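You operate a simulated robot arm through the tools that you are given. There is no shell and no other tool. Be economical: measure what you need, move in short steps, check, and stop when the job is done.

Carry out the task below with a simulated two-armed robot. There is one attempt and no reset: what you move stays moved.

JOB
Hold the drip pan on the clear stretch of the work table steady with one hand and put the bundle from the gap between the rigs on the work table in it with the other.
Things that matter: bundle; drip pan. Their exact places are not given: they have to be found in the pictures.

The check looks at the end state, three seconds after you hand in, the way a careful person would. Anything else that was tipped, shoved, dropped, spilled or broken makes it a failure.

ROBOT AND FRAMES
Two 6-joint arms with two-finger parallel grippers on one trunk, on a base that drives. Base frame: it is fixed to the floor where the robot stands at the start and does not move with it; the origin is under the middle of the robot, x ahead of it, y to its left, z up. Units: m, degrees, N and s.
The left shoulder is at the start at [0.28, 0.185, 1.08], the right one opposite. With the tool pointing down near the work surface each hand reaches from about 0.54 to 0.94 m from the robot's upright axis, wherever it stands, measured 20 degrees to its own side. Places, roughly: bundle (4x4x6 cm) [0.5, 0, 0.8]. Payload 1.57 kg a hand.
Tool frame (each hand has its own): the origin (TCP) lies between the finger pads and is the grasp point; the fingertips stand 0.03 m ahead of it; z points along the fingers, y is the line along which they close. Largest opening 0.08 m; finger width 0.017, thickness 0.012; the body of the gripper, 0.04 by 0.082 m, starts 0.08 m behind the TCP.
Orientation is told as [roll, pitch, yaw] about the base's x, y, z axes, in that order, counted from this pose: with the fingers straight down and closing along the base's y, the tool's x points along the base's -x, its y along +y and its z along -z.

CONTROLS
- The arms move only by the tool step_arm. It takes "left_targets", "right_targets" or both (then of equal length, played together; a hand with none holds still); each is a list of rows, each a list of 3 entries, a list of its own where there are three numbers: the turn, a rotation vector about the tool's x, y, z in units of 6 degrees (1.0 is 6 degrees), then the shift along the tool's x, y, z in units of 20 mm (1.0 is 20 mm), then the closure, from 0 (fully open) to 1 (shut). In form: [[[ax, ay, az], [dx, dy, dz], gripper], ...]. A call has 1 to 10 rows; each row shifts and turns the commanded pose from where the row before left it, along the tool's axes as they then stand. A call with a number of a shift or a turn outside -1 to 1 is refused whole. Each row takes 0.2 s and may step no farther than 0.05 m and 8.6 degrees from the row before; otherwise, or with a gripper value out of range, the whole call is refused. A pose out of reach is approached as far as the arm can. The call stops where the force on the tool passes 40 N (or 10 N more than at its start, if that is more) or the arm is blocked; 0.2 s more then pass. The fingers move at their own pace (about 0.153 m/s each) and stop on an object; they squeeze with about 28 N. The grip force told is the motor's: it shows also when the fingers shut on nothing. Time passes only in rows, and 0.2 s behind the last, so rows that do not move let the fingers close. The reply holds the time, the measured pose of the TCP, the force on the tool along the base axes, the opening and the grip force, in the units named above and with some noise, with the torque about the TCP (base axes, N m) and any sound that the robot's microphone picked up.
- Cameras (640 x 400 px; columns grow to the right, rows downward): "scene" is now at [0.2262, 0.0369, 1.515]; the picture's right is [0.51, -0.86, 0.00], its down [-0.67, -0.40, -0.63] and it looks along [0.54, 0.32, -0.78] (base axes); focal length 279 px, centre (320, 200). "left" rides on the left gripper at [0.072, 0.007, -0.122] in its tool frame; the picture's right is [-0.09, 1.00, 0.00], its down [-0.84, -0.08, -0.54] and it looks along [-0.54, -0.05, 0.84] (tool axes); focal length 238 px, centre (320, 200). "right" rides on the right gripper at [0.072, -0.007, -0.122] in its tool frame; the picture's right is [0.09, 1.00, 0.00], its down [-0.84, 0.08, -0.54] and it looks along [-0.54, 0.05, 0.84] (tool axes); focal length 238 px, centre (320, 200).
- capture(camera): a new picture of that camera. The clock stands still meanwhile.
- raise_lower(by): slides the trunk up (or, below 0, down) by that many m; the arms and the scene camera ride with it, the base frame stays. It gives what a move gives, with no picture.
- drive_base(legs): drives the robot by 1 to 6 legs, each [ahead, turn to the left] in m and degrees, along the robot's own axes; the way and the turn of a leg run together, so that a leg with both is an arc; at most 1.5 m and 180 degrees a leg. The arms and the cameras ride along, it lands a little off, and it stops where it bumps. It gives what a move gives.
- pan_tilt(pan, tilt): turns the head with the scene camera to pan (to the left, within 86 degrees either way) and tilt (down, from -29 to 69), counted from straight ahead of the robot. It gives what a move gives.
- probe_pixels(camera, pixels): for up to 12 pixels [column, row] of the newest picture of that camera ("zoom" is the newest enlarged one), the place [x, y, z] in the base frame of the surface seen there, good to about 0.002 m. The clock stands still meanwhile.
- enlarge(camera, box): a new picture of the part [left, top, right, bottom] of that camera's present view, enlarged. The clock stands still meanwhile.
- finish_job(): hands the job in; it is judged then, once.

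Keep the steps short. Do not move on a guess: measure, check each grasp and each placing, and mend mistakes. In all there are 80 turns and 58 pictures (those below and enlarged ones count). Leave the grippers open and the arms clear of the work at the hand-in unless told otherwise, and finish with a single line.

The tools are called as a command line: name --argument value ..., lists and objects as JSON in quotes. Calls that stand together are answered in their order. step_arm: Moves the arms, as the interface text tells. Its arguments: {"type":"object","properties":{"left_targets":{"type":"array","items":{"type":"array"}},"right_targets":{"type":"array","items":{"type":"array"}}},"required":[]} The other tools are called the same way: raise_lower (by) slides the trunk up or down; drive_base (legs) drives the base; pan_tilt (pan, tilt) turns the head that bears the scene camera; capture (camera) takes a picture; probe_pixels (camera, pixels) gives the place of the surface under pixels of a picture; enlarge (camera, box) takes an enlarged picture of a part of a camera's view; finish_job () hands the job in.

At the start:

```text
clock: 0.0
left_ee_pos: [0.4019, 0.4573, 1.0679]
left_ee_rot: [0.0, 0.0, 0.1]
left_wrist_force: [0.1, 0.9, 0.0]
left_moment: [0.0, 0.02, 0.01]
left_opening: 0.0803
left_grasp_force: 0.1
right_ee_pos: [0.6029, 0.092, 1.1161]
right_ee_rot: [0.0, 0.1, 0.0]
right_wrist_force: [0.5, -0.1, 0.6]
right_moment: [0.03, 0.0, 0.0]
right_opening: 0.08
right_grasp_force: 0.1
trunk travel left (down, up): [-0.775, 0.215]
robot x, y, heading: [-0.0007, -0.0006, -0.2]
head pan, tilt: [30.4, 51.3]
```

scene: 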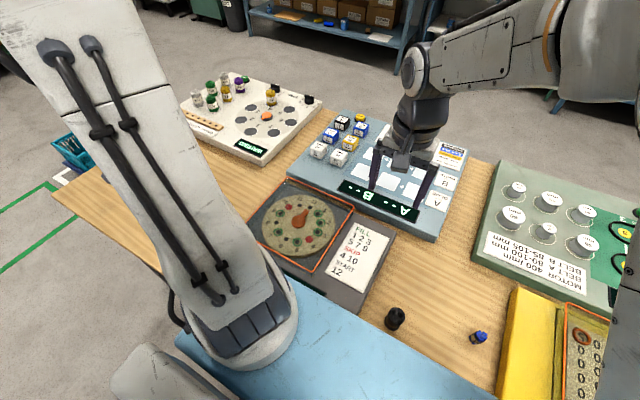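
right: 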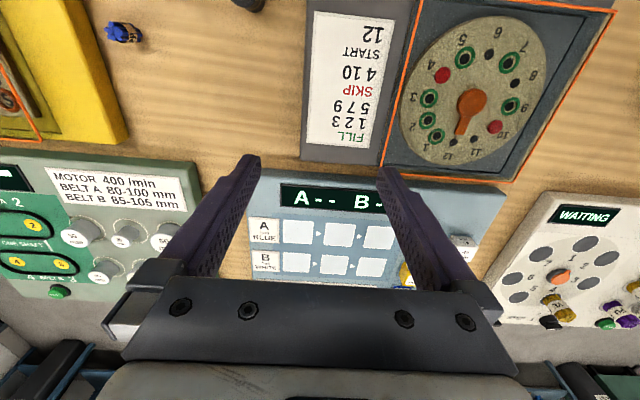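
left: 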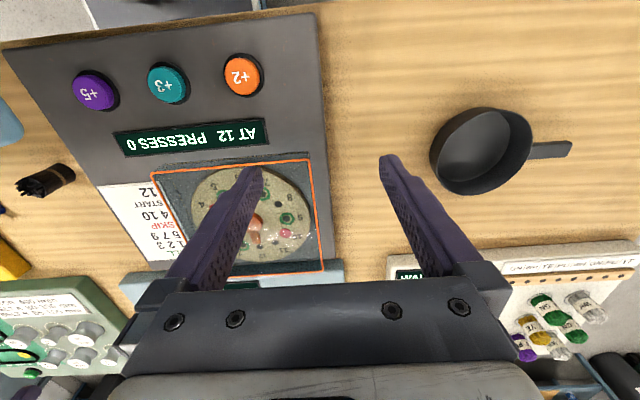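

The left picture shows a pan at about (480,150) with a handle at (550,150), and a dark bundle at (45,180). I'll measure both.

probe_pixels --camera "left" --pixels '[[480, 150], [440, 150], [530, 150], [485, 112], [478, 192], [550, 150], [570, 148], [45, 180], [25, 187], [70, 172], [390, 60], [600, 200]]'

probe_pixels --camera "scene" --pixels '[[395, 318], [400, 312], [390, 325], [479, 337], [420, 290], [370, 300], [515, 300], [375, 250], [440, 350], [270, 290], [330, 310], [450, 230]]'

enlarge --camera "scene" --box '[340, 260, 500, 360]'

enlarge --camera "left" --box '[400, 80, 600, 205]'

```text
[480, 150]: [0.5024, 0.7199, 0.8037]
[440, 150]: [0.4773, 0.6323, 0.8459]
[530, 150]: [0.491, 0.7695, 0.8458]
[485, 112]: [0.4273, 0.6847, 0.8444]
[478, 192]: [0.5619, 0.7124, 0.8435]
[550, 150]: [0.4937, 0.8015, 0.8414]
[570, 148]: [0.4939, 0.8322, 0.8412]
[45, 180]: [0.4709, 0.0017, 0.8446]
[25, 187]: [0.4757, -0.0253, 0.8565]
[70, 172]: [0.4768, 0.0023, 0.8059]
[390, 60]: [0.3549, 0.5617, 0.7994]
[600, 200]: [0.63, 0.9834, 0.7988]
```

```text
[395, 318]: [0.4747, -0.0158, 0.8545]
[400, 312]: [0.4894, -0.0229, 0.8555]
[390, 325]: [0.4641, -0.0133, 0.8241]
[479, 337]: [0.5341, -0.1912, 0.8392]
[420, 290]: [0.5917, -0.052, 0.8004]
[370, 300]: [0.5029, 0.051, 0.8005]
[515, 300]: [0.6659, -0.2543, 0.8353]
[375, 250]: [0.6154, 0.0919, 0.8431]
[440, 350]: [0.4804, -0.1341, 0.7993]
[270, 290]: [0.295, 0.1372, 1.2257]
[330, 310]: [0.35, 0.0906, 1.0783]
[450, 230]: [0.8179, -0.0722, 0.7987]
```

```text
4.00 times, centred on (420, 310) of scene
```

zoom: 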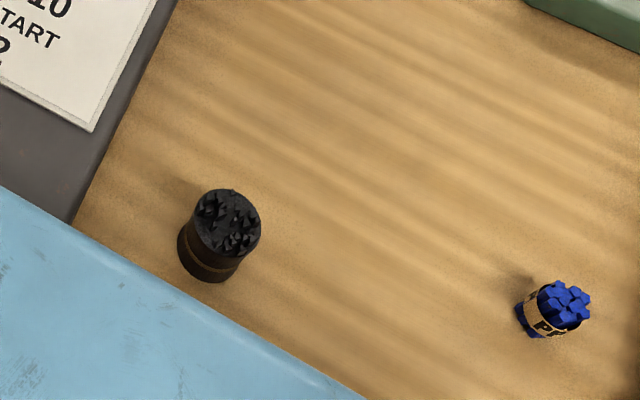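

```text
3.20 times, centred on (500, 142) of left
```

zoom: 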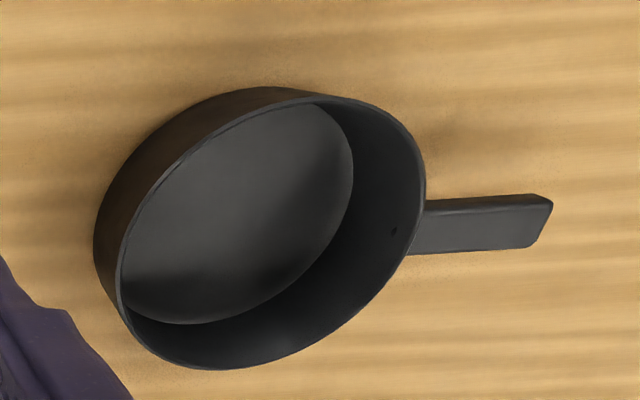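

The black bundle is about 4 cm across with its top at z≈0.856, so it fits the 4x4x6 cm size near [0.5, 0, 0.8]. The blue one is smaller, so I'll leave it alone. Next I'll measure the black bundle's top outline, the blue front edge and the pan's handle and rim more exactly.

probe_pixels --camera "scene" --pixels '[[397.2, 315.5], [390.5, 314], [404, 317], [397, 308.5], [397.5, 323], [392, 328.5], [345, 330], [400, 380], [420, 365], [350, 308], [359, 312], [330, 350]]'

probe_pixels --camera "zoom" --pixels '[[480, 206], [475, 230], [475, 246], [435, 208], [545, 200], [535, 240], [425, 180], [102, 230], [290, 92], [225, 367], [230, 210], [415, 230]]'

pan_tilt --pan 0 --tilt 60

capture --camera "scene"

```text
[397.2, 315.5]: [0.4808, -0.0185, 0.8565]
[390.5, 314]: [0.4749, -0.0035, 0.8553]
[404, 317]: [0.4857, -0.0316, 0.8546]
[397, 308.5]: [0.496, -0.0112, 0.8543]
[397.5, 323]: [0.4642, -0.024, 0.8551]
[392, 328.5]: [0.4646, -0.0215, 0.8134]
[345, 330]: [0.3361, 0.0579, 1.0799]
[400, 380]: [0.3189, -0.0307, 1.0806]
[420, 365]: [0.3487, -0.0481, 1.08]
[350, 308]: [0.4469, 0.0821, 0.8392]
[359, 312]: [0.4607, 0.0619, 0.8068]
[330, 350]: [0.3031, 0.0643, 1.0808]
```

```text
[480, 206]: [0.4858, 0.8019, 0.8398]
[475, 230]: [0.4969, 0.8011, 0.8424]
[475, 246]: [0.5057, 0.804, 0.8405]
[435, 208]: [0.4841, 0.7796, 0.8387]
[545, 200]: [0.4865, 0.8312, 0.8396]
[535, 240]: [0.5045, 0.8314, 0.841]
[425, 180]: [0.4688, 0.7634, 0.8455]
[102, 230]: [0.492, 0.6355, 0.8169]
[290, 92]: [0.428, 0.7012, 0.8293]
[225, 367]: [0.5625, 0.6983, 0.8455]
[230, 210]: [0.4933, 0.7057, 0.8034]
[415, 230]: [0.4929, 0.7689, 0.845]
```

```text
clock: 0.9
left_ee_pos: [0.402, 0.4574, 1.0685]
left_ee_rot: [0.0, 0.0, 0.0]
left_wrist_force: [0.8, 0.3, -0.2]
left_moment: [-0.01, 0.0, -0.02]
left_opening: 0.08
left_grasp_force: 0.1
right_ee_pos: [0.6025, 0.0914, 1.1151]
right_ee_rot: [-0.1, 0.0, 0.0]
right_wrist_force: [0.5, -1.0, 0.1]
right_moment: [-0.02, 0.0, -0.01]
right_opening: 0.0801
right_grasp_force: 0.1
trunk travel left (down, up): [-0.775, 0.215]
robot x, y, heading: [0.0002, 0.0007, -0.1]
head pan, tilt: [0.0, 60.0]
```

```text
52 pictures are left
```

scene: 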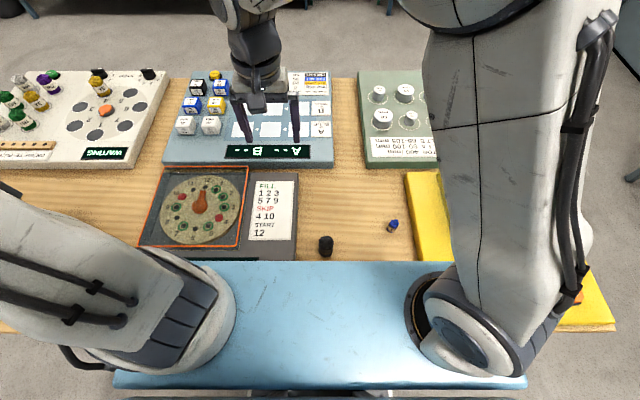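

The blue surface is the robot's own shoulder plate at z 1.08, not the table. The bundle stands upright at about (0.480, -0.018), which is very close to the robot. I'll back up 0.15 m so it sits in comfortable reach.

drive_base --legs '[[-0.15, 0]]'

capture --camera "scene"

capture --camera "right"

```text
clock: 2.3
left_ee_pos: [0.2513, 0.4564, 1.0679]
left_ee_rot: [0.1, 0.0, 0.0]
left_wrist_force: [-0.2, -0.6, 0.0]
left_moment: [0.02, 0.03, -0.03]
left_opening: 0.0804
left_grasp_force: 0.0
right_ee_pos: [0.4515, 0.0915, 1.1146]
right_ee_rot: [-0.1, -0.1, 0.1]
right_wrist_force: [0.1, 0.2, -0.4]
right_moment: [0.02, 0.01, 0.02]
right_opening: 0.08
right_grasp_force: 0.0
trunk travel left (down, up): [-0.775, 0.215]
robot x, y, heading: [-0.1539, 0.0016, -0.0]
head pan, tilt: [0.0, 60.0]
```

```text
51 pictures are left
```

scene: 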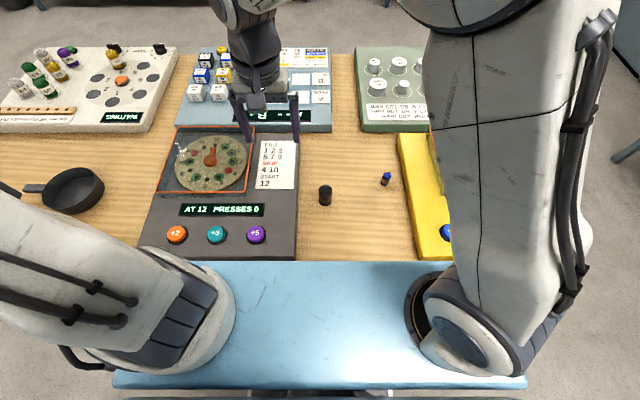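

```text
50 pictures are left
```

right: 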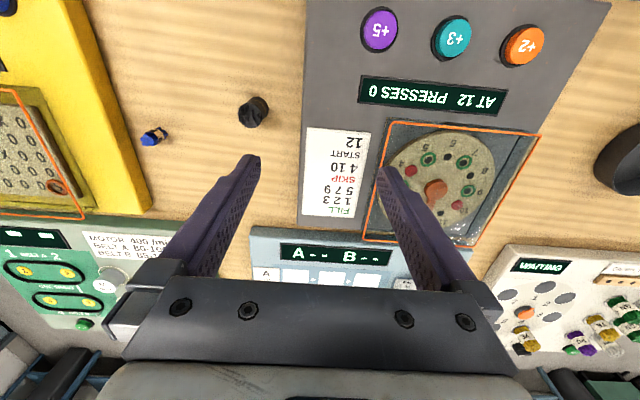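

The bundle is now clear in view at right-picture (253,110). I'll move the right hand above it with the tips staying over 0.92, then check the alignment.

step_arm --right_targets '[[[0, 0, 0], [-0.142, -0.545, 0.8], 0], [[0, 0, 0], [-0.142, -0.545, 0.8], 0], [[0, 0, 0], [-0.142, -0.545, 0.8], 0], [[0, 0, 0], [-0.142, -0.545, 0.8], 0], [[0, 0, 0], [-0.142, -0.545, 0.8], 0], [[0, 0, 0], [-0.142, -0.545, 0.8], 0], [[0, 0, 0], [-0.142, -0.545, 0.8], 0], [[0, 0, 0], [-0.142, -0.545, 0.8], 0], [[0, 0, 0], [-0.142, -0.545, 0.8], 0], [[0, 0, 0], [-0.142, -0.545, 0.8], 0]]'

capture --camera "right"

capture --camera "scene"

```text
clock: 4.5
left_ee_pos: [0.2514, 0.4572, 1.0674]
left_ee_rot: [0.0, 0.0, 0.0]
left_wrist_force: [0.5, -0.6, 0.6]
left_moment: [0.0, -0.03, 0.01]
left_opening: 0.08
left_grasp_force: 0.0
right_ee_pos: [0.4782, -0.016, 0.9549]
right_ee_rot: [0.0, 0.0, 0.0]
right_wrist_force: [0.0, 0.4, 0.1]
right_moment: [0.0, 0.01, 0.02]
right_opening: 0.0801
right_grasp_force: 0.1
trunk travel left (down, up): [-0.775, 0.215]
robot x, y, heading: [-0.1522, 0.0005, 0.2]
head pan, tilt: [0.0, 60.0]
```

```text
49 pictures are left
```

right: 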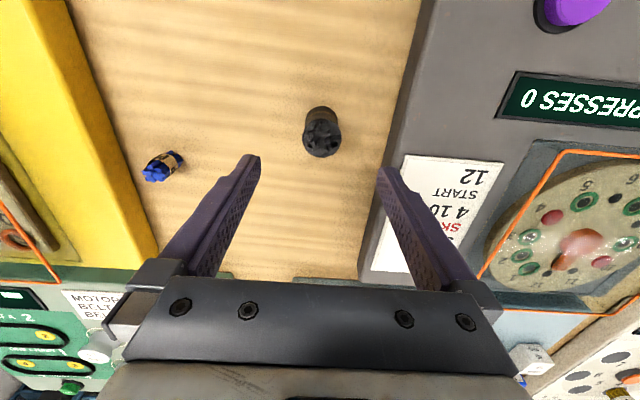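

```text
48 pictures are left
```

scene: 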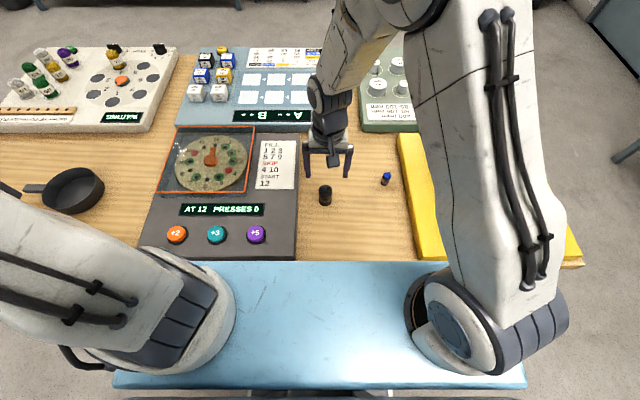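

The bundle's top is at about (322,143). I'll probe its outline from here, and the rig edges on either side.

probe_pixels --camera "right" --pixels '[[321, 140], [306, 140], [338, 140], [321, 126], [321, 155], [320, 112], [390, 150], [372, 230], [135, 150]]'

enlarge --camera "right" --box '[240, 90, 400, 190]'

```text
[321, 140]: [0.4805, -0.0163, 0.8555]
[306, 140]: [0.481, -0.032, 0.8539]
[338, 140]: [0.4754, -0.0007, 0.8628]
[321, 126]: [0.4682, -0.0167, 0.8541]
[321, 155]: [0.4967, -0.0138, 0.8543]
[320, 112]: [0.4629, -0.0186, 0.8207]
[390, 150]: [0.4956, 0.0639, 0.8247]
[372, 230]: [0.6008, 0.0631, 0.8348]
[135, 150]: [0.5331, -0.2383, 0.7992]
```

```text
4.00 times, centred on (320, 140) of right
```

zoom: 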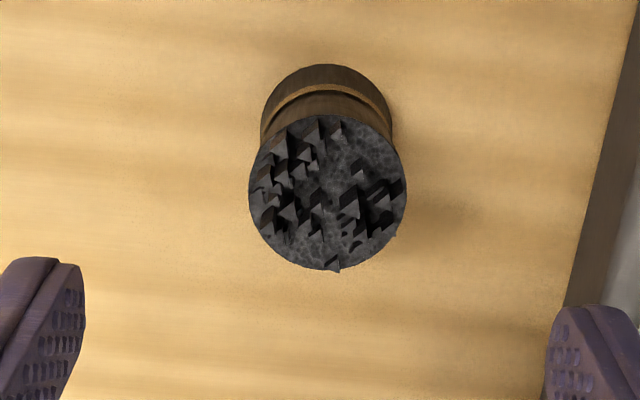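

The bundle's centre is (0.4805, -0.0165) and the rig edge is at y 0.063, so an open finger reaching y 0.036 clears it. I'll go straight down 117 mm with the fingers open.

step_arm --right_targets '[[[0, 0, 0], [-0.02, 0, 0.975], 0], [[0, 0, 0], [-0.02, 0, 0.975], 0], [[0, 0, 0], [-0.02, 0, 0.975], 0], [[0, 0, 0], [-0.02, 0, 0.975], 0], [[0, 0, 0], [-0.02, 0, 0.975], 0], [[0, 0, 0], [-0.02, 0, 0.975], 0]]'

capture --camera "right"

```text
clock: 5.9
left_ee_pos: [0.251, 0.457, 1.0673]
left_ee_rot: [-0.1, 0.1, 0.1]
left_wrist_force: [-0.5, -0.3, -0.2]
left_moment: [-0.01, 0.01, 0.0]
left_opening: 0.0801
left_grasp_force: 0.0
right_ee_pos: [0.4817, -0.0173, 0.8374]
right_ee_rot: [0.0, 0.1, 0.0]
right_wrist_force: [-0.3, -0.3, -0.7]
right_moment: [-0.04, -0.02, 0.0]
right_opening: 0.0798
right_grasp_force: 0.1
trunk travel left (down, up): [-0.775, 0.215]
robot x, y, heading: [-0.1517, -0.0006, 0.2]
head pan, tilt: [0.0, 60.0]
```

```text
46 pictures are left
```

right: 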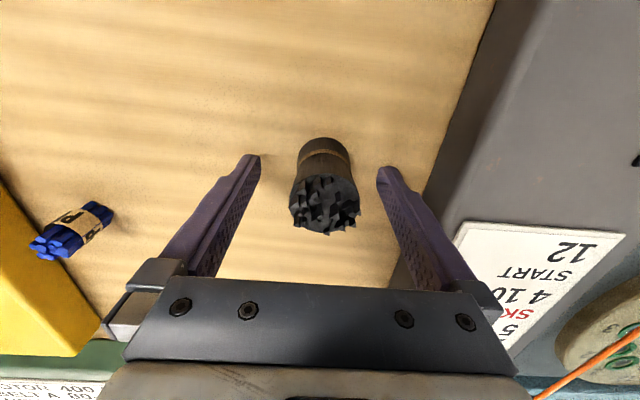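

The bundle stands between the fingers. I'll close on it.

step_arm --right_targets '[[[0, 0, 0], [0, 0, 0], 0.4], [[0, 0, 0], [0, 0, 0], 0.7], [[0, 0, 0], [0, 0, 0], 1], [[0, 0, 0], [0, 0, 0], 1]]'

capture --camera "right"

```text
clock: 6.9
left_ee_pos: [0.251, 0.4565, 1.0673]
left_ee_rot: [0.0, 0.1, 0.0]
left_wrist_force: [-0.5, -0.3, -0.6]
left_moment: [0.0, 0.01, -0.03]
left_opening: 0.0801
left_grasp_force: 0.1
right_ee_pos: [0.4819, -0.0169, 0.8376]
right_ee_rot: [0.0, 0.0, 0.0]
right_wrist_force: [0.7, -0.1, -0.3]
right_moment: [-0.01, 0.04, 0.0]
right_opening: 0.037
right_grasp_force: 28.3
trunk travel left (down, up): [-0.775, 0.215]
robot x, y, heading: [-0.1518, -0.0018, -0.1]
head pan, tilt: [0.0, 60.0]
```

```text
45 pictures are left
```

right: 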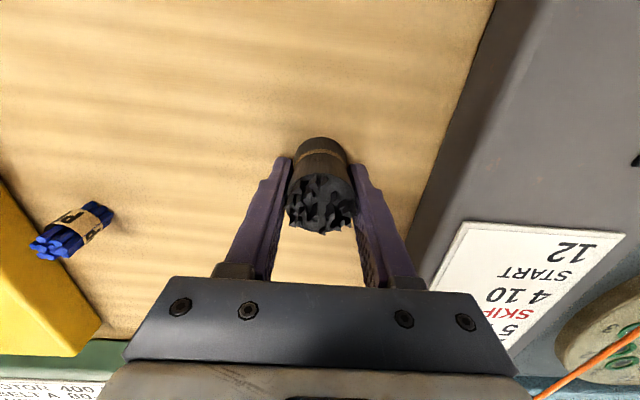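

It is gripped, with the opening at 0.037 and 28 N. I'll lift straight up 0.2 m.

step_arm --right_targets '[[[0, 0, 0], [0, 0, -0.5], 1], [[0, 0, 0], [0, 0, -1], 1], [[0, 0, 0], [0, 0, -1], 1], [[0, 0, 0], [0, 0, -1], 1], [[0, 0, 0], [0, 0, -1], 1], [[0, 0, 0], [0, 0, -1], 1], [[0, 0, 0], [0, 0, -1], 1], [[0, 0, 0], [0, 0, -1], 1], [[0, 0, 0], [0, 0, -1], 1], [[0, 0, 0], [0, 0, -1], 1]]'

capture --camera "right"

pan_tilt --pan 60 --tilt 45

capture --camera "scene"

```text
clock: 9.1
left_ee_pos: [0.2523, 0.4573, 1.0676]
left_ee_rot: [0.0, -0.1, 0.0]
left_wrist_force: [0.5, 1.5, 0.1]
left_moment: [-0.02, 0.01, 0.0]
left_opening: 0.0801
left_grasp_force: 0.0
right_ee_pos: [0.4814, -0.0185, 1.0286]
right_ee_rot: [0.0, 0.0, 0.0]
right_wrist_force: [-0.2, -0.4, -0.5]
right_moment: [0.01, 0.0, 0.0]
right_opening: 0.0369
right_grasp_force: 27.9
trunk travel left (down, up): [-0.775, 0.215]
robot x, y, heading: [-0.1525, -0.0017, -0.0]
head pan, tilt: [0.0, 60.0]
```

```text
44 pictures are left
```

right: 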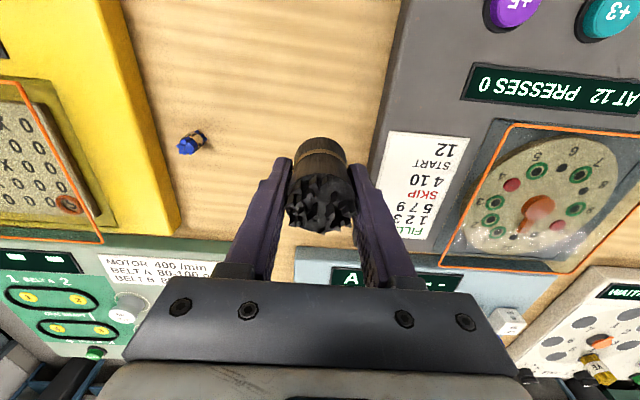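

```text
clock: 10.4
left_ee_pos: [0.2518, 0.4579, 1.0687]
left_ee_rot: [0.0, 0.0, 0.1]
left_wrist_force: [0.3, 0.1, 0.9]
left_moment: [-0.01, -0.02, -0.01]
left_opening: 0.0801
left_grasp_force: 0.0
right_ee_pos: [0.4806, -0.0175, 1.028]
right_ee_rot: [-0.1, 0.0, 0.0]
right_wrist_force: [-0.1, -1.1, -0.2]
right_moment: [-0.01, 0.01, 0.01]
right_opening: 0.0371
right_grasp_force: 27.9
trunk travel left (down, up): [-0.775, 0.215]
robot x, y, heading: [-0.15, 0.0007, 0.1]
head pan, tilt: [60.0, 45.0]
```

```text
43 pictures are left
```

scene: 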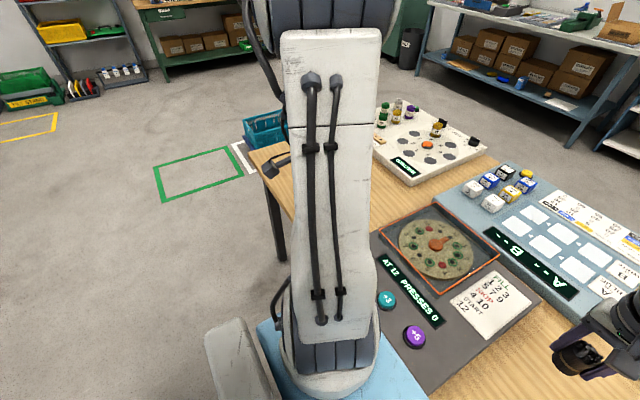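

The lift is good and the floor on the left is free. With the bundle high, I'll back off, turn left, drive 0.5 m along the table, turn back and come up to the table facing the pan at y≈0.5.

drive_base --legs '[[-0.25, 0], [0, 90], [0.5, 0], [0, -90]]'

pan_tilt --pan 0 --tilt 55

capture --camera "scene"

```text
clock: 22.4
left_ee_pos: [0.0081, 0.9573, 1.0675]
left_ee_rot: [0.0, 0.0, -0.6]
left_wrist_force: [0.6, -0.2, -0.5]
left_moment: [-0.01, 0.01, 0.02]
left_opening: 0.08
left_grasp_force: 0.1
right_ee_pos: [0.2349, 0.4812, 1.0279]
right_ee_rot: [-0.1, 0.0, -0.3]
right_wrist_force: [0.1, -0.4, 0.3]
right_moment: [-0.01, -0.01, -0.01]
right_opening: 0.0367
right_grasp_force: 28.0
trunk travel left (down, up): [-0.775, 0.215]
robot x, y, heading: [-0.3992, 0.5039, -0.4]
head pan, tilt: [60.0, 45.0]
```

```text
clock: 23.8
left_ee_pos: [0.0086, 0.9574, 1.0666]
left_ee_rot: [0.0, 0.0, -0.5]
left_wrist_force: [0.4, 0.5, -0.5]
left_moment: [-0.01, 0.02, 0.01]
left_opening: 0.0799
left_grasp_force: 0.0
right_ee_pos: [0.235, 0.4803, 1.0279]
right_ee_rot: [0.0, 0.0, -0.5]
right_wrist_force: [0.3, 0.0, -0.8]
right_moment: [0.03, 0.02, 0.03]
right_opening: 0.037
right_grasp_force: 27.8
trunk travel left (down, up): [-0.775, 0.215]
robot x, y, heading: [-0.3969, 0.5041, -0.5]
head pan, tilt: [0.0, 55.0]
```

```text
42 pictures are left
```

scene: 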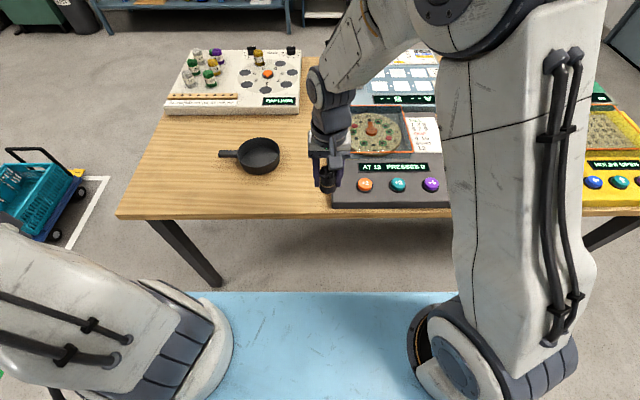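

The way is clear and the pan shows at (258,155). I'll drive ahead 0.28 m.

drive_base --legs '[[0.28, 0.5]]'

capture --camera "scene"

capture --camera "left"

```text
clock: 25.7
left_ee_pos: [0.2857, 0.9592, 1.0673]
left_ee_rot: [0.0, 0.0, 0.0]
left_wrist_force: [-1.0, 0.8, 0.0]
left_moment: [0.02, -0.03, 0.0]
left_opening: 0.0801
left_grasp_force: 0.0
right_ee_pos: [0.5169, 0.4853, 1.0287]
right_ee_rot: [0.0, 0.0, 0.0]
right_wrist_force: [-0.8, -0.5, -0.2]
right_moment: [0.01, 0.0, 0.0]
right_opening: 0.0366
right_grasp_force: 28.0
trunk travel left (down, up): [-0.775, 0.215]
robot x, y, heading: [-0.1157, 0.502, 0.3]
head pan, tilt: [0.0, 55.0]
```

```text
41 pictures are left
```

scene: 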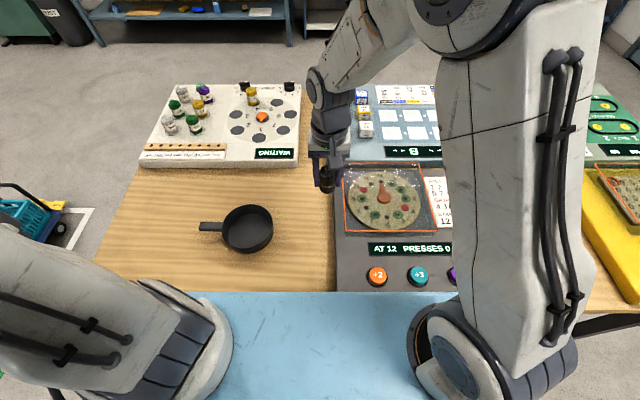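

```text
40 pictures are left
```

left: 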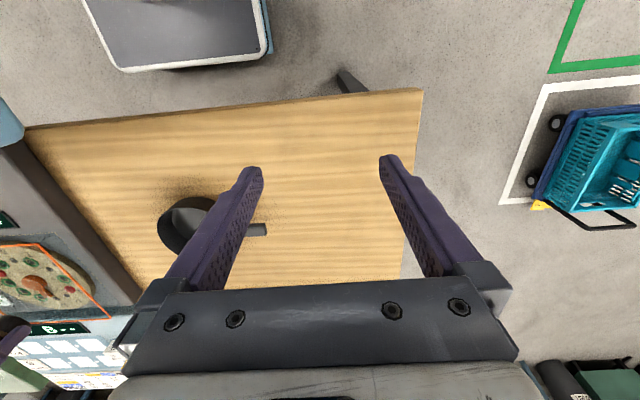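

Now I'll re-measure the pan from here and turn the left hand by -90 in yaw (tool z +), so the fingers close across the handle and the camera stays on the outer side.

probe_pixels --camera "scene" --pixels '[[210, 226], [202, 226], [218, 223], [218, 230], [223, 228], [248, 228], [247, 206], [271, 220], [228, 210], [246, 246], [270, 236]]'

step_arm --left_targets '[[[0, 0, 1], [0, 0, 0], 0], [[0, 0, 1], [0, 0, 0], 0], [[0, 0, 1], [0, 0, 0], 0], [[0, 0, 1], [0, 0, 0], 0], [[0, 0, 1], [0, 0, 0], 0], [[0, 0, 1], [0, 0, 0], 0], [[0, 0, 1], [0, 0, 0], 0], [[0, 0, 1], [0, 0, 0], 0], [[0, 0, 1], [0, 0, 0], 0], [[0, 0, 1], [0, 0, 0], 0]]'

```text
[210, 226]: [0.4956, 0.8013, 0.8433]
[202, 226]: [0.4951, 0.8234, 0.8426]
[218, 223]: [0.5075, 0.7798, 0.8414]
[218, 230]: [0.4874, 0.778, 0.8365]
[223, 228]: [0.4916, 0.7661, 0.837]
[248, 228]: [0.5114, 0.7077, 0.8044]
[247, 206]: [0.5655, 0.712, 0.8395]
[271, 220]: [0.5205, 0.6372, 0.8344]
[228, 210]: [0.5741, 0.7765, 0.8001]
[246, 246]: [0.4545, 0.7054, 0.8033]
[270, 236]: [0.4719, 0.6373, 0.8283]
```

```text
clock: 27.9
left_ee_pos: [0.286, 0.9594, 1.0678]
left_ee_rot: [0.0, 0.0, -60.1]
left_wrist_force: [0.2, -0.1, 0.7]
left_moment: [0.0, -0.03, -0.02]
left_opening: 0.0799
left_grasp_force: 0.1
right_ee_pos: [0.5161, 0.4841, 1.0269]
right_ee_rot: [0.1, 0.1, 0.0]
right_wrist_force: [0.5, 0.2, -0.1]
right_moment: [0.02, 0.06, 0.0]
right_opening: 0.0368
right_grasp_force: 28.1
trunk travel left (down, up): [-0.775, 0.215]
robot x, y, heading: [-0.1122, 0.5018, 0.1]
head pan, tilt: [0.0, 55.0]
```

The turn works. I'll finish the last 30 degrees.

step_arm --left_targets '[[[0, 0, 1], [0, 0, 0], 0], [[0, 0, 1], [0, 0, 0], 0], [[0, 0, 1], [0, 0, 0], 0], [[0, 0, 1], [0, 0, 0], 0], [[0, 0, 1], [0, 0, 0], 0]]'

step_arm --left_targets '[[[0, 0, 0], [-0.735, 1, 0.5], 0], [[0, 0, 0], [-0.735, 1, 0.5], 0], [[0, 0, 0], [-0.735, 1, 0.5], 0], [[0, 0, 0], [-0.735, 1, 0.5], 0], [[0, 0, 0], [-0.735, 1, 0.5], 0], [[0, 0, 0], [-0.735, 1, 0.5], 0], [[0, 0, 0], [-0.735, 1, 0.5], 0], [[0, 0, 0], [-0.735, 1, 0.5], 0], [[0, 0, 0], [-0.735, 1, 0.5], 0], [[0, 0, 0], [-0.735, 1, 0.5], 0]]'

capture --camera "left"

capture --camera "scene"

```text
clock: 29.1
left_ee_pos: [0.2865, 0.9594, 1.0673]
left_ee_rot: [0.0, -0.1, -90.1]
left_wrist_force: [0.6, -0.6, -0.4]
left_moment: [-0.02, 0.02, 0.0]
left_opening: 0.08
left_grasp_force: 0.1
right_ee_pos: [0.5161, 0.485, 1.0279]
right_ee_rot: [0.0, 0.0, 0.0]
right_wrist_force: [0.4, -0.3, 0.2]
right_moment: [0.04, 0.01, 0.04]
right_opening: 0.0369
right_grasp_force: 27.9
trunk travel left (down, up): [-0.775, 0.215]
robot x, y, heading: [-0.1151, 0.503, -0.1]
head pan, tilt: [0.0, 55.0]
```

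```text
clock: 31.3
left_ee_pos: [0.4857, 0.812, 0.968]
left_ee_rot: [0.0, 0.0, -89.9]
left_wrist_force: [-0.1, 0.1, -0.2]
left_moment: [-0.01, 0.01, -0.03]
left_opening: 0.0799
left_grasp_force: 0.1
right_ee_pos: [0.5165, 0.4848, 1.0295]
right_ee_rot: [0.0, -0.1, 0.0]
right_wrist_force: [-0.5, 0.6, -0.2]
right_moment: [0.02, 0.02, 0.0]
right_opening: 0.0368
right_grasp_force: 27.7
trunk travel left (down, up): [-0.775, 0.215]
robot x, y, heading: [-0.116, 0.5042, 0.2]
head pan, tilt: [0.0, 55.0]
```

```text
39 pictures are left
```

left: 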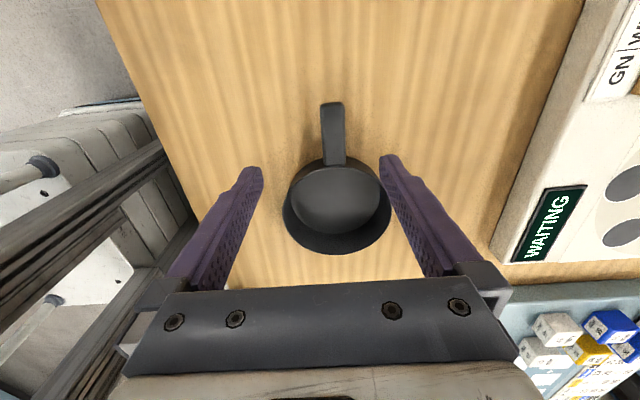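

```text
38 pictures are left
```

scene: 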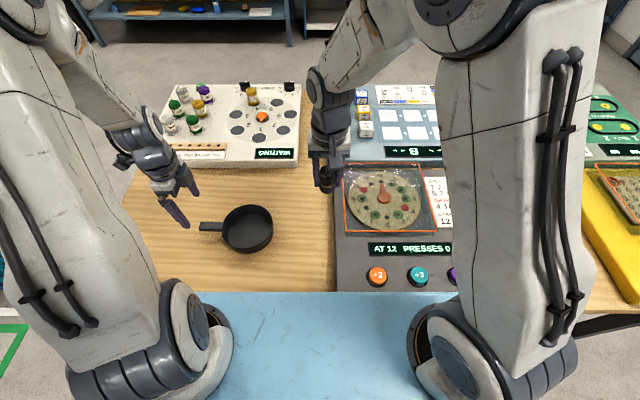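

The hand is over the handle. I'll measure the handle in the left picture at (332,135) before going down.

probe_pixels --camera "left" --pixels '[[332, 135], [331, 106], [324, 135], [341, 135], [334, 155], [337, 210], [290, 205], [384, 205], [338, 172], [334, 160], [337, 250]]'

enlarge --camera "left" --box '[256, 90, 416, 190]'

```text
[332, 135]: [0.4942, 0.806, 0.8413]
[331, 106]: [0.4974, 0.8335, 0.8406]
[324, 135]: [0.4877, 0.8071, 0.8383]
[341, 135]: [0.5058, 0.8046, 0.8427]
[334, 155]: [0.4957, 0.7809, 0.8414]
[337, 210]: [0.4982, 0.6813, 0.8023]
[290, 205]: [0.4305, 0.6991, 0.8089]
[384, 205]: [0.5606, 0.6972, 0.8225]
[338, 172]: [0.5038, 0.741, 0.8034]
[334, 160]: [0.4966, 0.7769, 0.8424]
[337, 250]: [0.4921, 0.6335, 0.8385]
```

```text
4.00 times, centred on (336, 140) of left
```

zoom: 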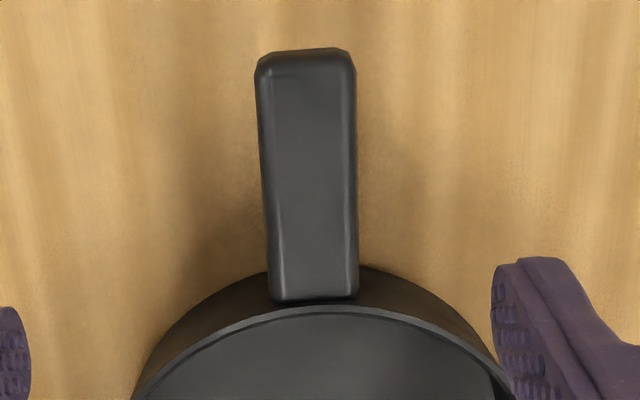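

The handle runs along y at x≈0.4965, with its top at z 0.842. I'll go down onto it with the TCP at z≈0.836 and the fingers open.

step_arm --left_targets '[[[0, 0, 0], [-0.02, 0.079, 0.943], 0], [[0, 0, 0], [-0.02, 0.079, 0.943], 0], [[0, 0, 0], [-0.02, 0.079, 0.943], 0], [[0, 0, 0], [-0.02, 0.079, 0.943], 0], [[0, 0, 0], [-0.02, 0.079, 0.943], 0], [[0, 0, 0], [-0.02, 0.079, 0.943], 0], [[0, 0, 0], [-0.02, 0.079, 0.943], 0]]'

capture --camera "left"

```text
clock: 32.9
left_ee_pos: [0.4986, 0.8097, 0.8349]
left_ee_rot: [0.0, -0.1, -90.1]
left_wrist_force: [0.2, 0.3, 0.1]
left_moment: [-0.02, -0.03, -0.05]
left_opening: 0.0801
left_grasp_force: 0.0
right_ee_pos: [0.5157, 0.4854, 1.0277]
right_ee_rot: [-0.1, 0.1, 0.0]
right_wrist_force: [-0.1, -0.2, 0.3]
right_moment: [-0.01, 0.03, 0.02]
right_opening: 0.0368
right_grasp_force: 27.6
trunk travel left (down, up): [-0.775, 0.215]
robot x, y, heading: [-0.1179, 0.5017, 0.1]
head pan, tilt: [0.0, 55.0]
```

```text
36 pictures are left
```

left: 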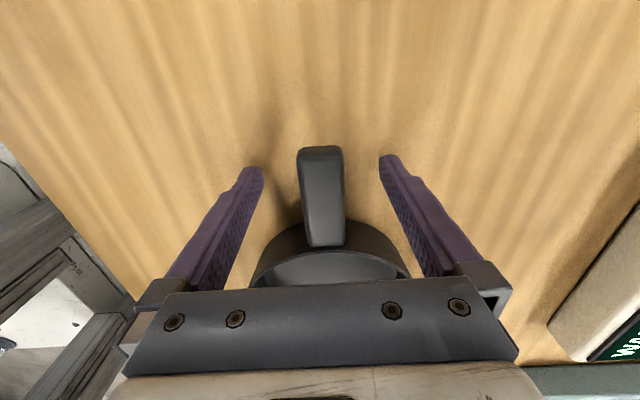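

The handle sits centred between the fingers. I'll close gradually.

step_arm --left_targets '[[[0, 0, 0], [0, 0, 0], 0.4], [[0, 0, 0], [0, 0, 0], 0.6], [[0, 0, 0], [0, 0, 0], 0.75], [[0, 0, 0], [0, 0, 0], 0.9], [[0, 0, 0], [0, 0, 0], 1], [[0, 0, 0], [0, 0, 0], 1]]'

capture --camera "scene"

```text
clock: 34.3
left_ee_pos: [0.4982, 0.8098, 0.8341]
left_ee_rot: [0.1, 0.1, -90.0]
left_wrist_force: [-0.3, 0.5, 0.2]
left_moment: [0.14, 0.04, 0.02]
left_opening: 0.0256
left_grasp_force: 28.2
right_ee_pos: [0.5155, 0.4854, 1.0274]
right_ee_rot: [0.0, 0.0, 0.0]
right_wrist_force: [-0.3, -0.3, 0.3]
right_moment: [-0.03, -0.01, -0.01]
right_opening: 0.0367
right_grasp_force: 28.2
trunk travel left (down, up): [-0.775, 0.215]
robot x, y, heading: [-0.1143, 0.5037, 0.1]
head pan, tilt: [0.0, 55.0]
```

```text
35 pictures are left
```

scene: 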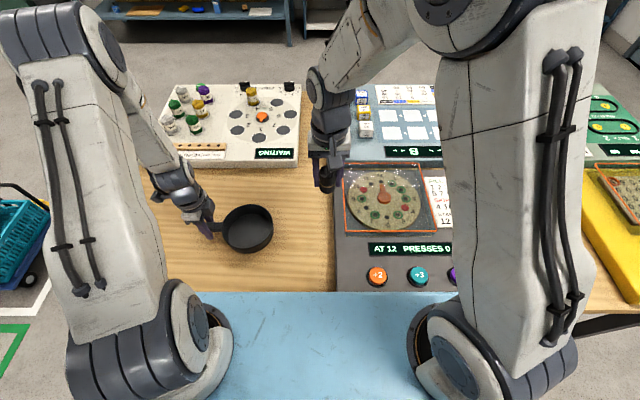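

The pan is held (opening 0.0256, 28 N) and hasn't shifted. Next I'll bring the right hand with the bundle across to above the pan at about (0.497, 0.69), staying high.

step_arm --right_targets '[[[0, 0, 0], [0.095, 1, 0], 1], [[0, 0, 0], [0.095, 1, 0], 1], [[0, 0, 0], [0.095, 1, 0], 1], [[0, 0, 0], [0.095, 1, 0], 1], [[0, 0, 0], [0.095, 1, 0], 1], [[0, 0, 0], [0.095, 1, 0], 1], [[0, 0, 0], [0.095, 1, 0], 1], [[0, 0, 0], [0.095, 1, 0], 1], [[0, 0, 0], [0.095, 1, 0], 1], [[0, 0, 0], [0.095, 1, 0], 1]]'

capture --camera "right"

capture --camera "scene"

```text
clock: 36.5
left_ee_pos: [0.4981, 0.8089, 0.836]
left_ee_rot: [-0.1, -0.1, -90.0]
left_wrist_force: [1.4, 0.3, 0.1]
left_moment: [0.16, -0.03, -0.01]
left_opening: 0.0257
left_grasp_force: 27.8
right_ee_pos: [0.497, 0.6857, 1.0285]
right_ee_rot: [0.0, 0.0, 0.0]
right_wrist_force: [0.6, 0.6, -0.1]
right_moment: [-0.01, 0.06, -0.01]
right_opening: 0.0367
right_grasp_force: 27.9
trunk travel left (down, up): [-0.775, 0.215]
robot x, y, heading: [-0.1167, 0.4993, 0.0]
head pan, tilt: [0.0, 55.0]
```

```text
34 pictures are left
```

right: 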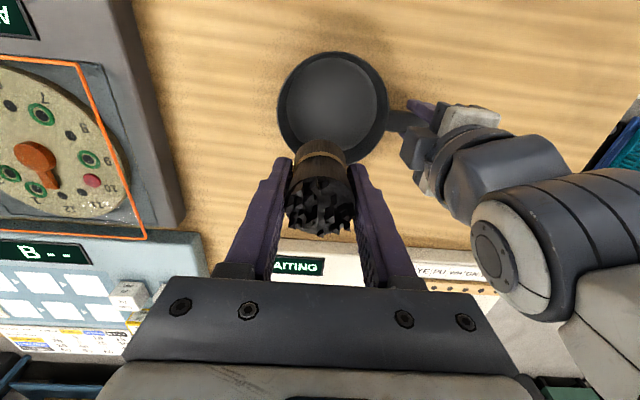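

```text
33 pictures are left
```

scene: 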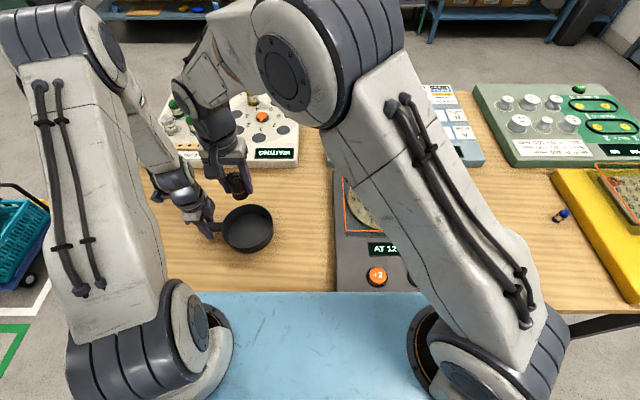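

There is free space between the two wrists. I'll check the pan's rim and floor in the right picture before descending.

probe_pixels --camera "right" --pixels '[[333, 100], [281, 105], [387, 105], [333, 55], [300, 100], [370, 100], [333, 62], [410, 150], [440, 170], [325, 180]]'

```text
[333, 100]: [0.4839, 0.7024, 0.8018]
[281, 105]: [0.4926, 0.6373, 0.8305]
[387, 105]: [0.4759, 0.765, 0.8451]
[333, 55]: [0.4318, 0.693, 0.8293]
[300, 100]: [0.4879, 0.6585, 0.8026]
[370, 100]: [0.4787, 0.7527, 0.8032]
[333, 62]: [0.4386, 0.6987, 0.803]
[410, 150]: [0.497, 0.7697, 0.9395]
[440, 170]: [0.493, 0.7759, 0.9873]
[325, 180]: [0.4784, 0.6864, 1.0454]
```

The pan's floor is at z 0.803, so contact should come with the TCP near 0.841. The left gripper body starts at y 0.77 and mine ends near 0.73. I'll descend to about 0.851.

step_arm --right_targets '[[[0, 0, 0], [0, 0.025, 0.98], 1], [[0, 0, 0], [0, 0.025, 0.98], 1], [[0, 0, 0], [0, 0.025, 0.98], 1], [[0, 0, 0], [0, 0.025, 0.98], 1], [[0, 0, 0], [0, 0.025, 0.98], 1], [[0, 0, 0], [0, 0.025, 0.98], 1], [[0, 0, 0], [0, 0.025, 0.98], 1], [[0, 0, 0], [0, 0.025, 0.98], 1], [[0, 0, 0], [0, 0.025, 0.98], 1]]'

capture --camera "right"

enlarge --camera "scene" --box '[140, 130, 340, 255]'

```text
clock: 38.5
left_ee_pos: [0.4981, 0.8098, 0.8345]
left_ee_rot: [0.0, 0.0, -90.1]
left_wrist_force: [-0.7, 0.1, 0.5]
left_moment: [0.14, 0.0, 0.05]
left_opening: 0.0255
left_grasp_force: 28.8
right_ee_pos: [0.4976, 0.6899, 0.8495]
right_ee_rot: [0.0, 0.0, 0.0]
right_wrist_force: [0.7, 0.2, -0.6]
right_moment: [-0.01, -0.03, -0.01]
right_opening: 0.0366
right_grasp_force: 28.1
trunk travel left (down, up): [-0.775, 0.215]
robot x, y, heading: [-0.1176, 0.5046, 0.3]
head pan, tilt: [0.0, 55.0]
```

```text
32 pictures are left
```

right: 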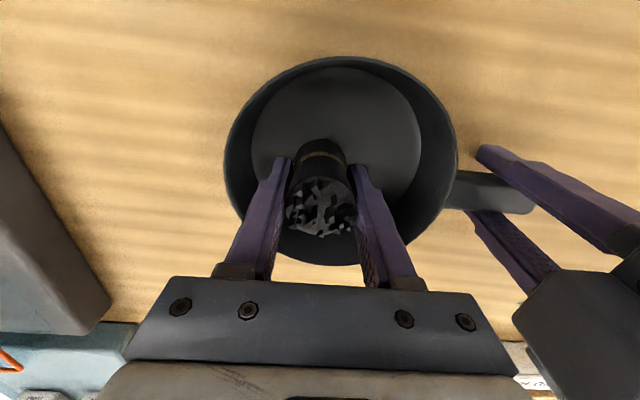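

```text
3.20 times, centred on (240, 192) of scene
```

zoom: 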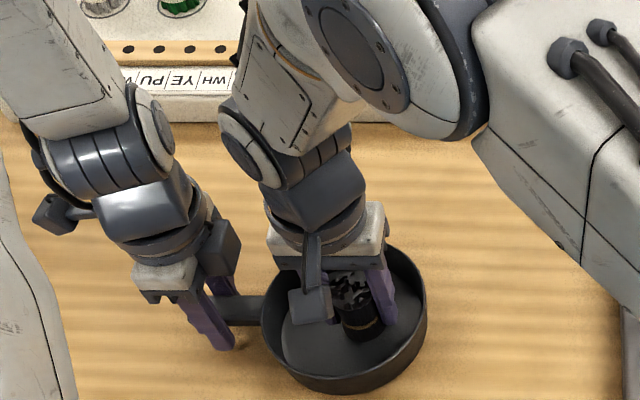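

The bundle is inside the rim, over the pan floor, with about 8 mm to go. I'll lower it in 2 mm steps while watching the force.

step_arm --right_targets '[[[0, 0, 0], [0, 0, 0.1], 1], [[0, 0, 0], [0, 0, 0.1], 1], [[0, 0, 0], [0, 0, 0.1], 1], [[0, 0, 0], [0, 0, 0], 1]]'

```text
clock: 39.5
left_ee_pos: [0.497, 0.8096, 0.8348]
left_ee_rot: [0.1, -0.1, -90.1]
left_wrist_force: [0.5, 0.6, -0.4]
left_moment: [0.0, 0.01, -0.01]
left_opening: 0.0254
left_grasp_force: 28.1
right_ee_pos: [0.4971, 0.6892, 0.8457]
right_ee_rot: [0.0, 0.0, 0.0]
right_wrist_force: [-0.1, 0.1, -0.3]
right_moment: [0.01, -0.04, 0.01]
right_opening: 0.0366
right_grasp_force: 27.9
trunk travel left (down, up): [-0.775, 0.215]
robot x, y, heading: [-0.1153, 0.5023, -0.1]
head pan, tilt: [0.0, 55.0]
```

There's no clear contact yet. I'll continue in 1 mm steps.

step_arm --right_targets '[[[0, 0, 0], [0, 0, 0.05], 1], [[0, 0, 0], [0, 0, 0.05], 1], [[0, 0, 0], [0, 0, 0], 1]]'

```text
clock: 40.3
left_ee_pos: [0.4975, 0.8091, 0.8349]
left_ee_rot: [-0.1, 0.0, -90.0]
left_wrist_force: [-0.7, -0.9, -0.8]
left_moment: [0.01, 0.02, -0.06]
left_opening: 0.0255
left_grasp_force: 28.2
right_ee_pos: [0.497, 0.6889, 0.8429]
right_ee_rot: [0.0, 0.0, -0.1]
right_wrist_force: [0.3, 0.1, -0.7]
right_moment: [0.02, -0.04, 0.0]
right_opening: 0.0369
right_grasp_force: 28.4
trunk travel left (down, up): [-0.775, 0.215]
robot x, y, heading: [-0.1168, 0.5013, 0.1]
head pan, tilt: [0.0, 55.0]
```

step_arm --right_targets '[[[0, 0, 0], [0, 0, 0.05], 1], [[0, 0, 0], [0, 0, 0.05], 1], [[0, 0, 0], [0, 0, 0], 1]]'

enlarge --camera "right" --box '[220, 50, 460, 200]'

```text
clock: 41.1
left_ee_pos: [0.4986, 0.8095, 0.8345]
left_ee_rot: [0.0, 0.1, -90.0]
left_wrist_force: [0.7, 0.3, -2.2]
left_moment: [0.31, 0.02, 0.02]
left_opening: 0.0256
left_grasp_force: 28.3
right_ee_pos: [0.4963, 0.6897, 0.8412]
right_ee_rot: [-0.1, 0.0, 0.0]
right_wrist_force: [-1.2, -1.0, 6.4]
right_moment: [-0.03, 0.04, 0.05]
right_opening: 0.037
right_grasp_force: 27.9
trunk travel left (down, up): [-0.775, 0.215]
robot x, y, heading: [-0.1199, 0.5037, 0.0]
head pan, tilt: [0.0, 55.0]
```

```text
2.67 times, centred on (340, 125) of right
```

zoom: 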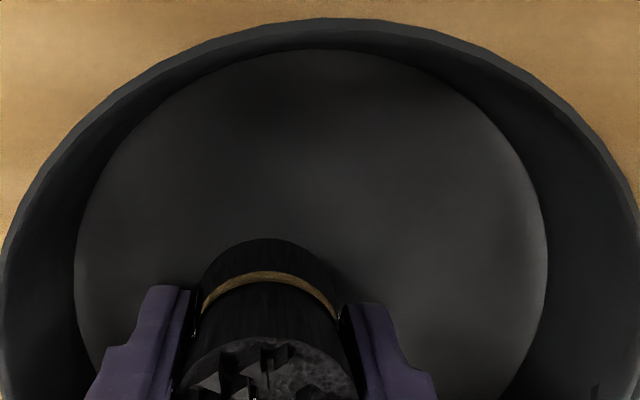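

The bundle is on the pan floor, with 6 N upward. I'll open the right fingers a little, to about 0.054 m, while the left hand keeps holding the pan.

step_arm --right_targets '[[[0, 0, 0], [0, 0, 0], 0.5], [[0, 0, 0], [0, 0, 0], 0.42], [[0, 0, 0], [0, 0, 0], 0.33], [[0, 0, 0], [0, 0, 0], 0.33]]'

enlarge --camera "right" --box '[200, 50, 480, 225]'

```text
clock: 42.1
left_ee_pos: [0.498, 0.8099, 0.8344]
left_ee_rot: [0.0, 0.0, -90.0]
left_wrist_force: [-0.5, -0.1, -0.2]
left_moment: [-0.04, 0.0, -0.04]
left_opening: 0.0258
left_grasp_force: 28.5
right_ee_pos: [0.497, 0.6884, 0.8407]
right_ee_rot: [-0.1, 0.0, -0.1]
right_wrist_force: [-0.1, 0.2, 0.1]
right_moment: [0.01, 0.01, -0.02]
right_opening: 0.0538
right_grasp_force: 0.1
trunk travel left (down, up): [-0.775, 0.215]
robot x, y, heading: [-0.1179, 0.5024, 0.1]
head pan, tilt: [0.0, 55.0]
```

```text
2.29 times, centred on (340, 138) of right
```

zoom: 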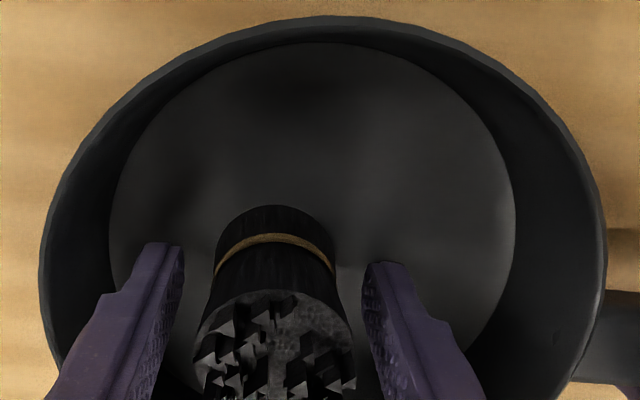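

The bundle stands free and upright. I'll raise the right hand straight up 0.18 m.

step_arm --right_targets '[[[0, 0, 0], [0, 0, -0.5], 0.33], [[0, 0, 0], [0, 0, -0.8], 0.33], [[0, 0, 0], [0, 0, -0.8], 0.33], [[0, 0, 0], [0, 0, -1], 0.33], [[0, 0, 0], [0, 0, -1], 0.33], [[0, 0, 0], [0, 0, -1], 0.33], [[0, 0, 0], [0, 0, -1], 0.33], [[0, 0, 0], [0, 0, -1], 0], [[0, 0, 0], [0, 0, -1], 0], [[0, 0, 0], [0, 0, -1], 0]]'

capture --camera "right"

```text
clock: 44.3
left_ee_pos: [0.4972, 0.809, 0.8344]
left_ee_rot: [0.1, 0.1, -90.0]
left_wrist_force: [-0.2, 0.3, 0.7]
left_moment: [-0.16, -0.03, -0.07]
left_opening: 0.026
left_grasp_force: 27.5
right_ee_pos: [0.4986, 0.6899, 1.0246]
right_ee_rot: [0.1, -0.1, 0.0]
right_wrist_force: [0.5, -0.7, -0.5]
right_moment: [0.03, 0.0, 0.01]
right_opening: 0.0802
right_grasp_force: 0.1
trunk travel left (down, up): [-0.775, 0.215]
robot x, y, heading: [-0.115, 0.5029, 0.1]
head pan, tilt: [0.0, 55.0]
```

```text
28 pictures are left
```

right: 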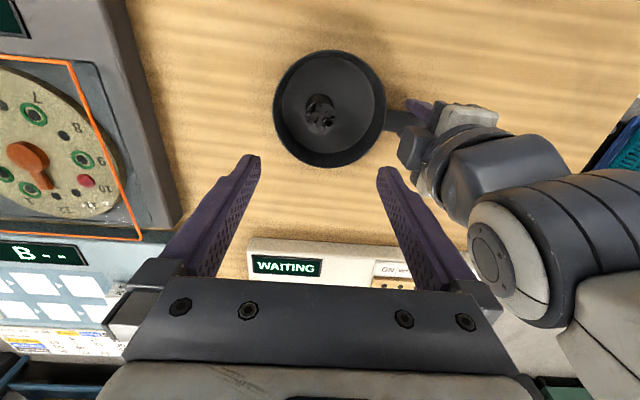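

The bundle stands in the pan. I'll move the right hand aside, then open the left fingers gently on the handle.

step_arm --right_targets '[[[0, 0, 0], [0, -1, 0], 0], [[0, 0, 0], [0, -1, 0], 0], [[0, 0, 0], [0, -1, 0], 0], [[0, 0, 0], [0, -1, 0], 0], [[0, 0, 0], [0, -1, 0], 0], [[0, 0, 0], [0, -1, 0], 0], [[0, 0, 0], [0, -1, 0], 0], [[0, 0, 0], [0, -1, 0], 0], [[0, 0, 0], [0, -1, 0], 0]]'

step_arm --left_targets '[[[0, 0, 0], [0, 0, 0], 0.6], [[0, 0, 0], [0, 0, 0], 0.4], [[0, 0, 0], [0, 0, 0], 0.2], [[0, 0, 0], [0, 0, 0], 0], [[0, 0, 0], [0, 0, 0], 0]]'

capture --camera "left"

```text
clock: 46.3
left_ee_pos: [0.4975, 0.8093, 0.8346]
left_ee_rot: [0.0, -0.1, -90.0]
left_wrist_force: [-0.1, -1.5, 0.0]
left_moment: [-0.17, -0.01, -0.01]
left_opening: 0.0254
left_grasp_force: 27.7
right_ee_pos: [0.4977, 0.5093, 1.0237]
right_ee_rot: [-0.1, 0.0, 0.1]
right_wrist_force: [0.9, 0.6, -1.0]
right_moment: [0.03, -0.01, -0.01]
right_opening: 0.08
right_grasp_force: 0.1
trunk travel left (down, up): [-0.775, 0.215]
robot x, y, heading: [-0.116, 0.502, 0.1]
head pan, tilt: [0.0, 55.0]
```

```text
clock: 47.5
left_ee_pos: [0.4985, 0.8102, 0.834]
left_ee_rot: [0.1, -0.1, -90.0]
left_wrist_force: [-0.2, 0.0, -1.1]
left_moment: [0.01, -0.03, 0.02]
left_opening: 0.0798
left_grasp_force: 0.1
right_ee_pos: [0.4978, 0.5105, 1.0243]
right_ee_rot: [0.1, 0.0, 0.0]
right_wrist_force: [0.5, -0.6, -0.5]
right_moment: [0.02, -0.02, -0.01]
right_opening: 0.0803
right_grasp_force: 0.0
trunk travel left (down, up): [-0.775, 0.215]
robot x, y, heading: [-0.1165, 0.5017, -0.1]
head pan, tilt: [0.0, 55.0]
```

```text
27 pictures are left
```

left: 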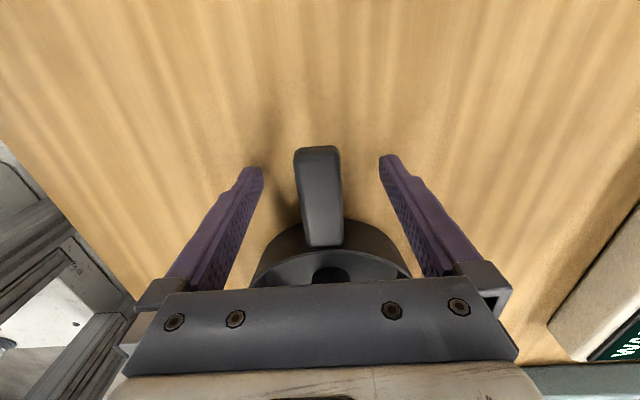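

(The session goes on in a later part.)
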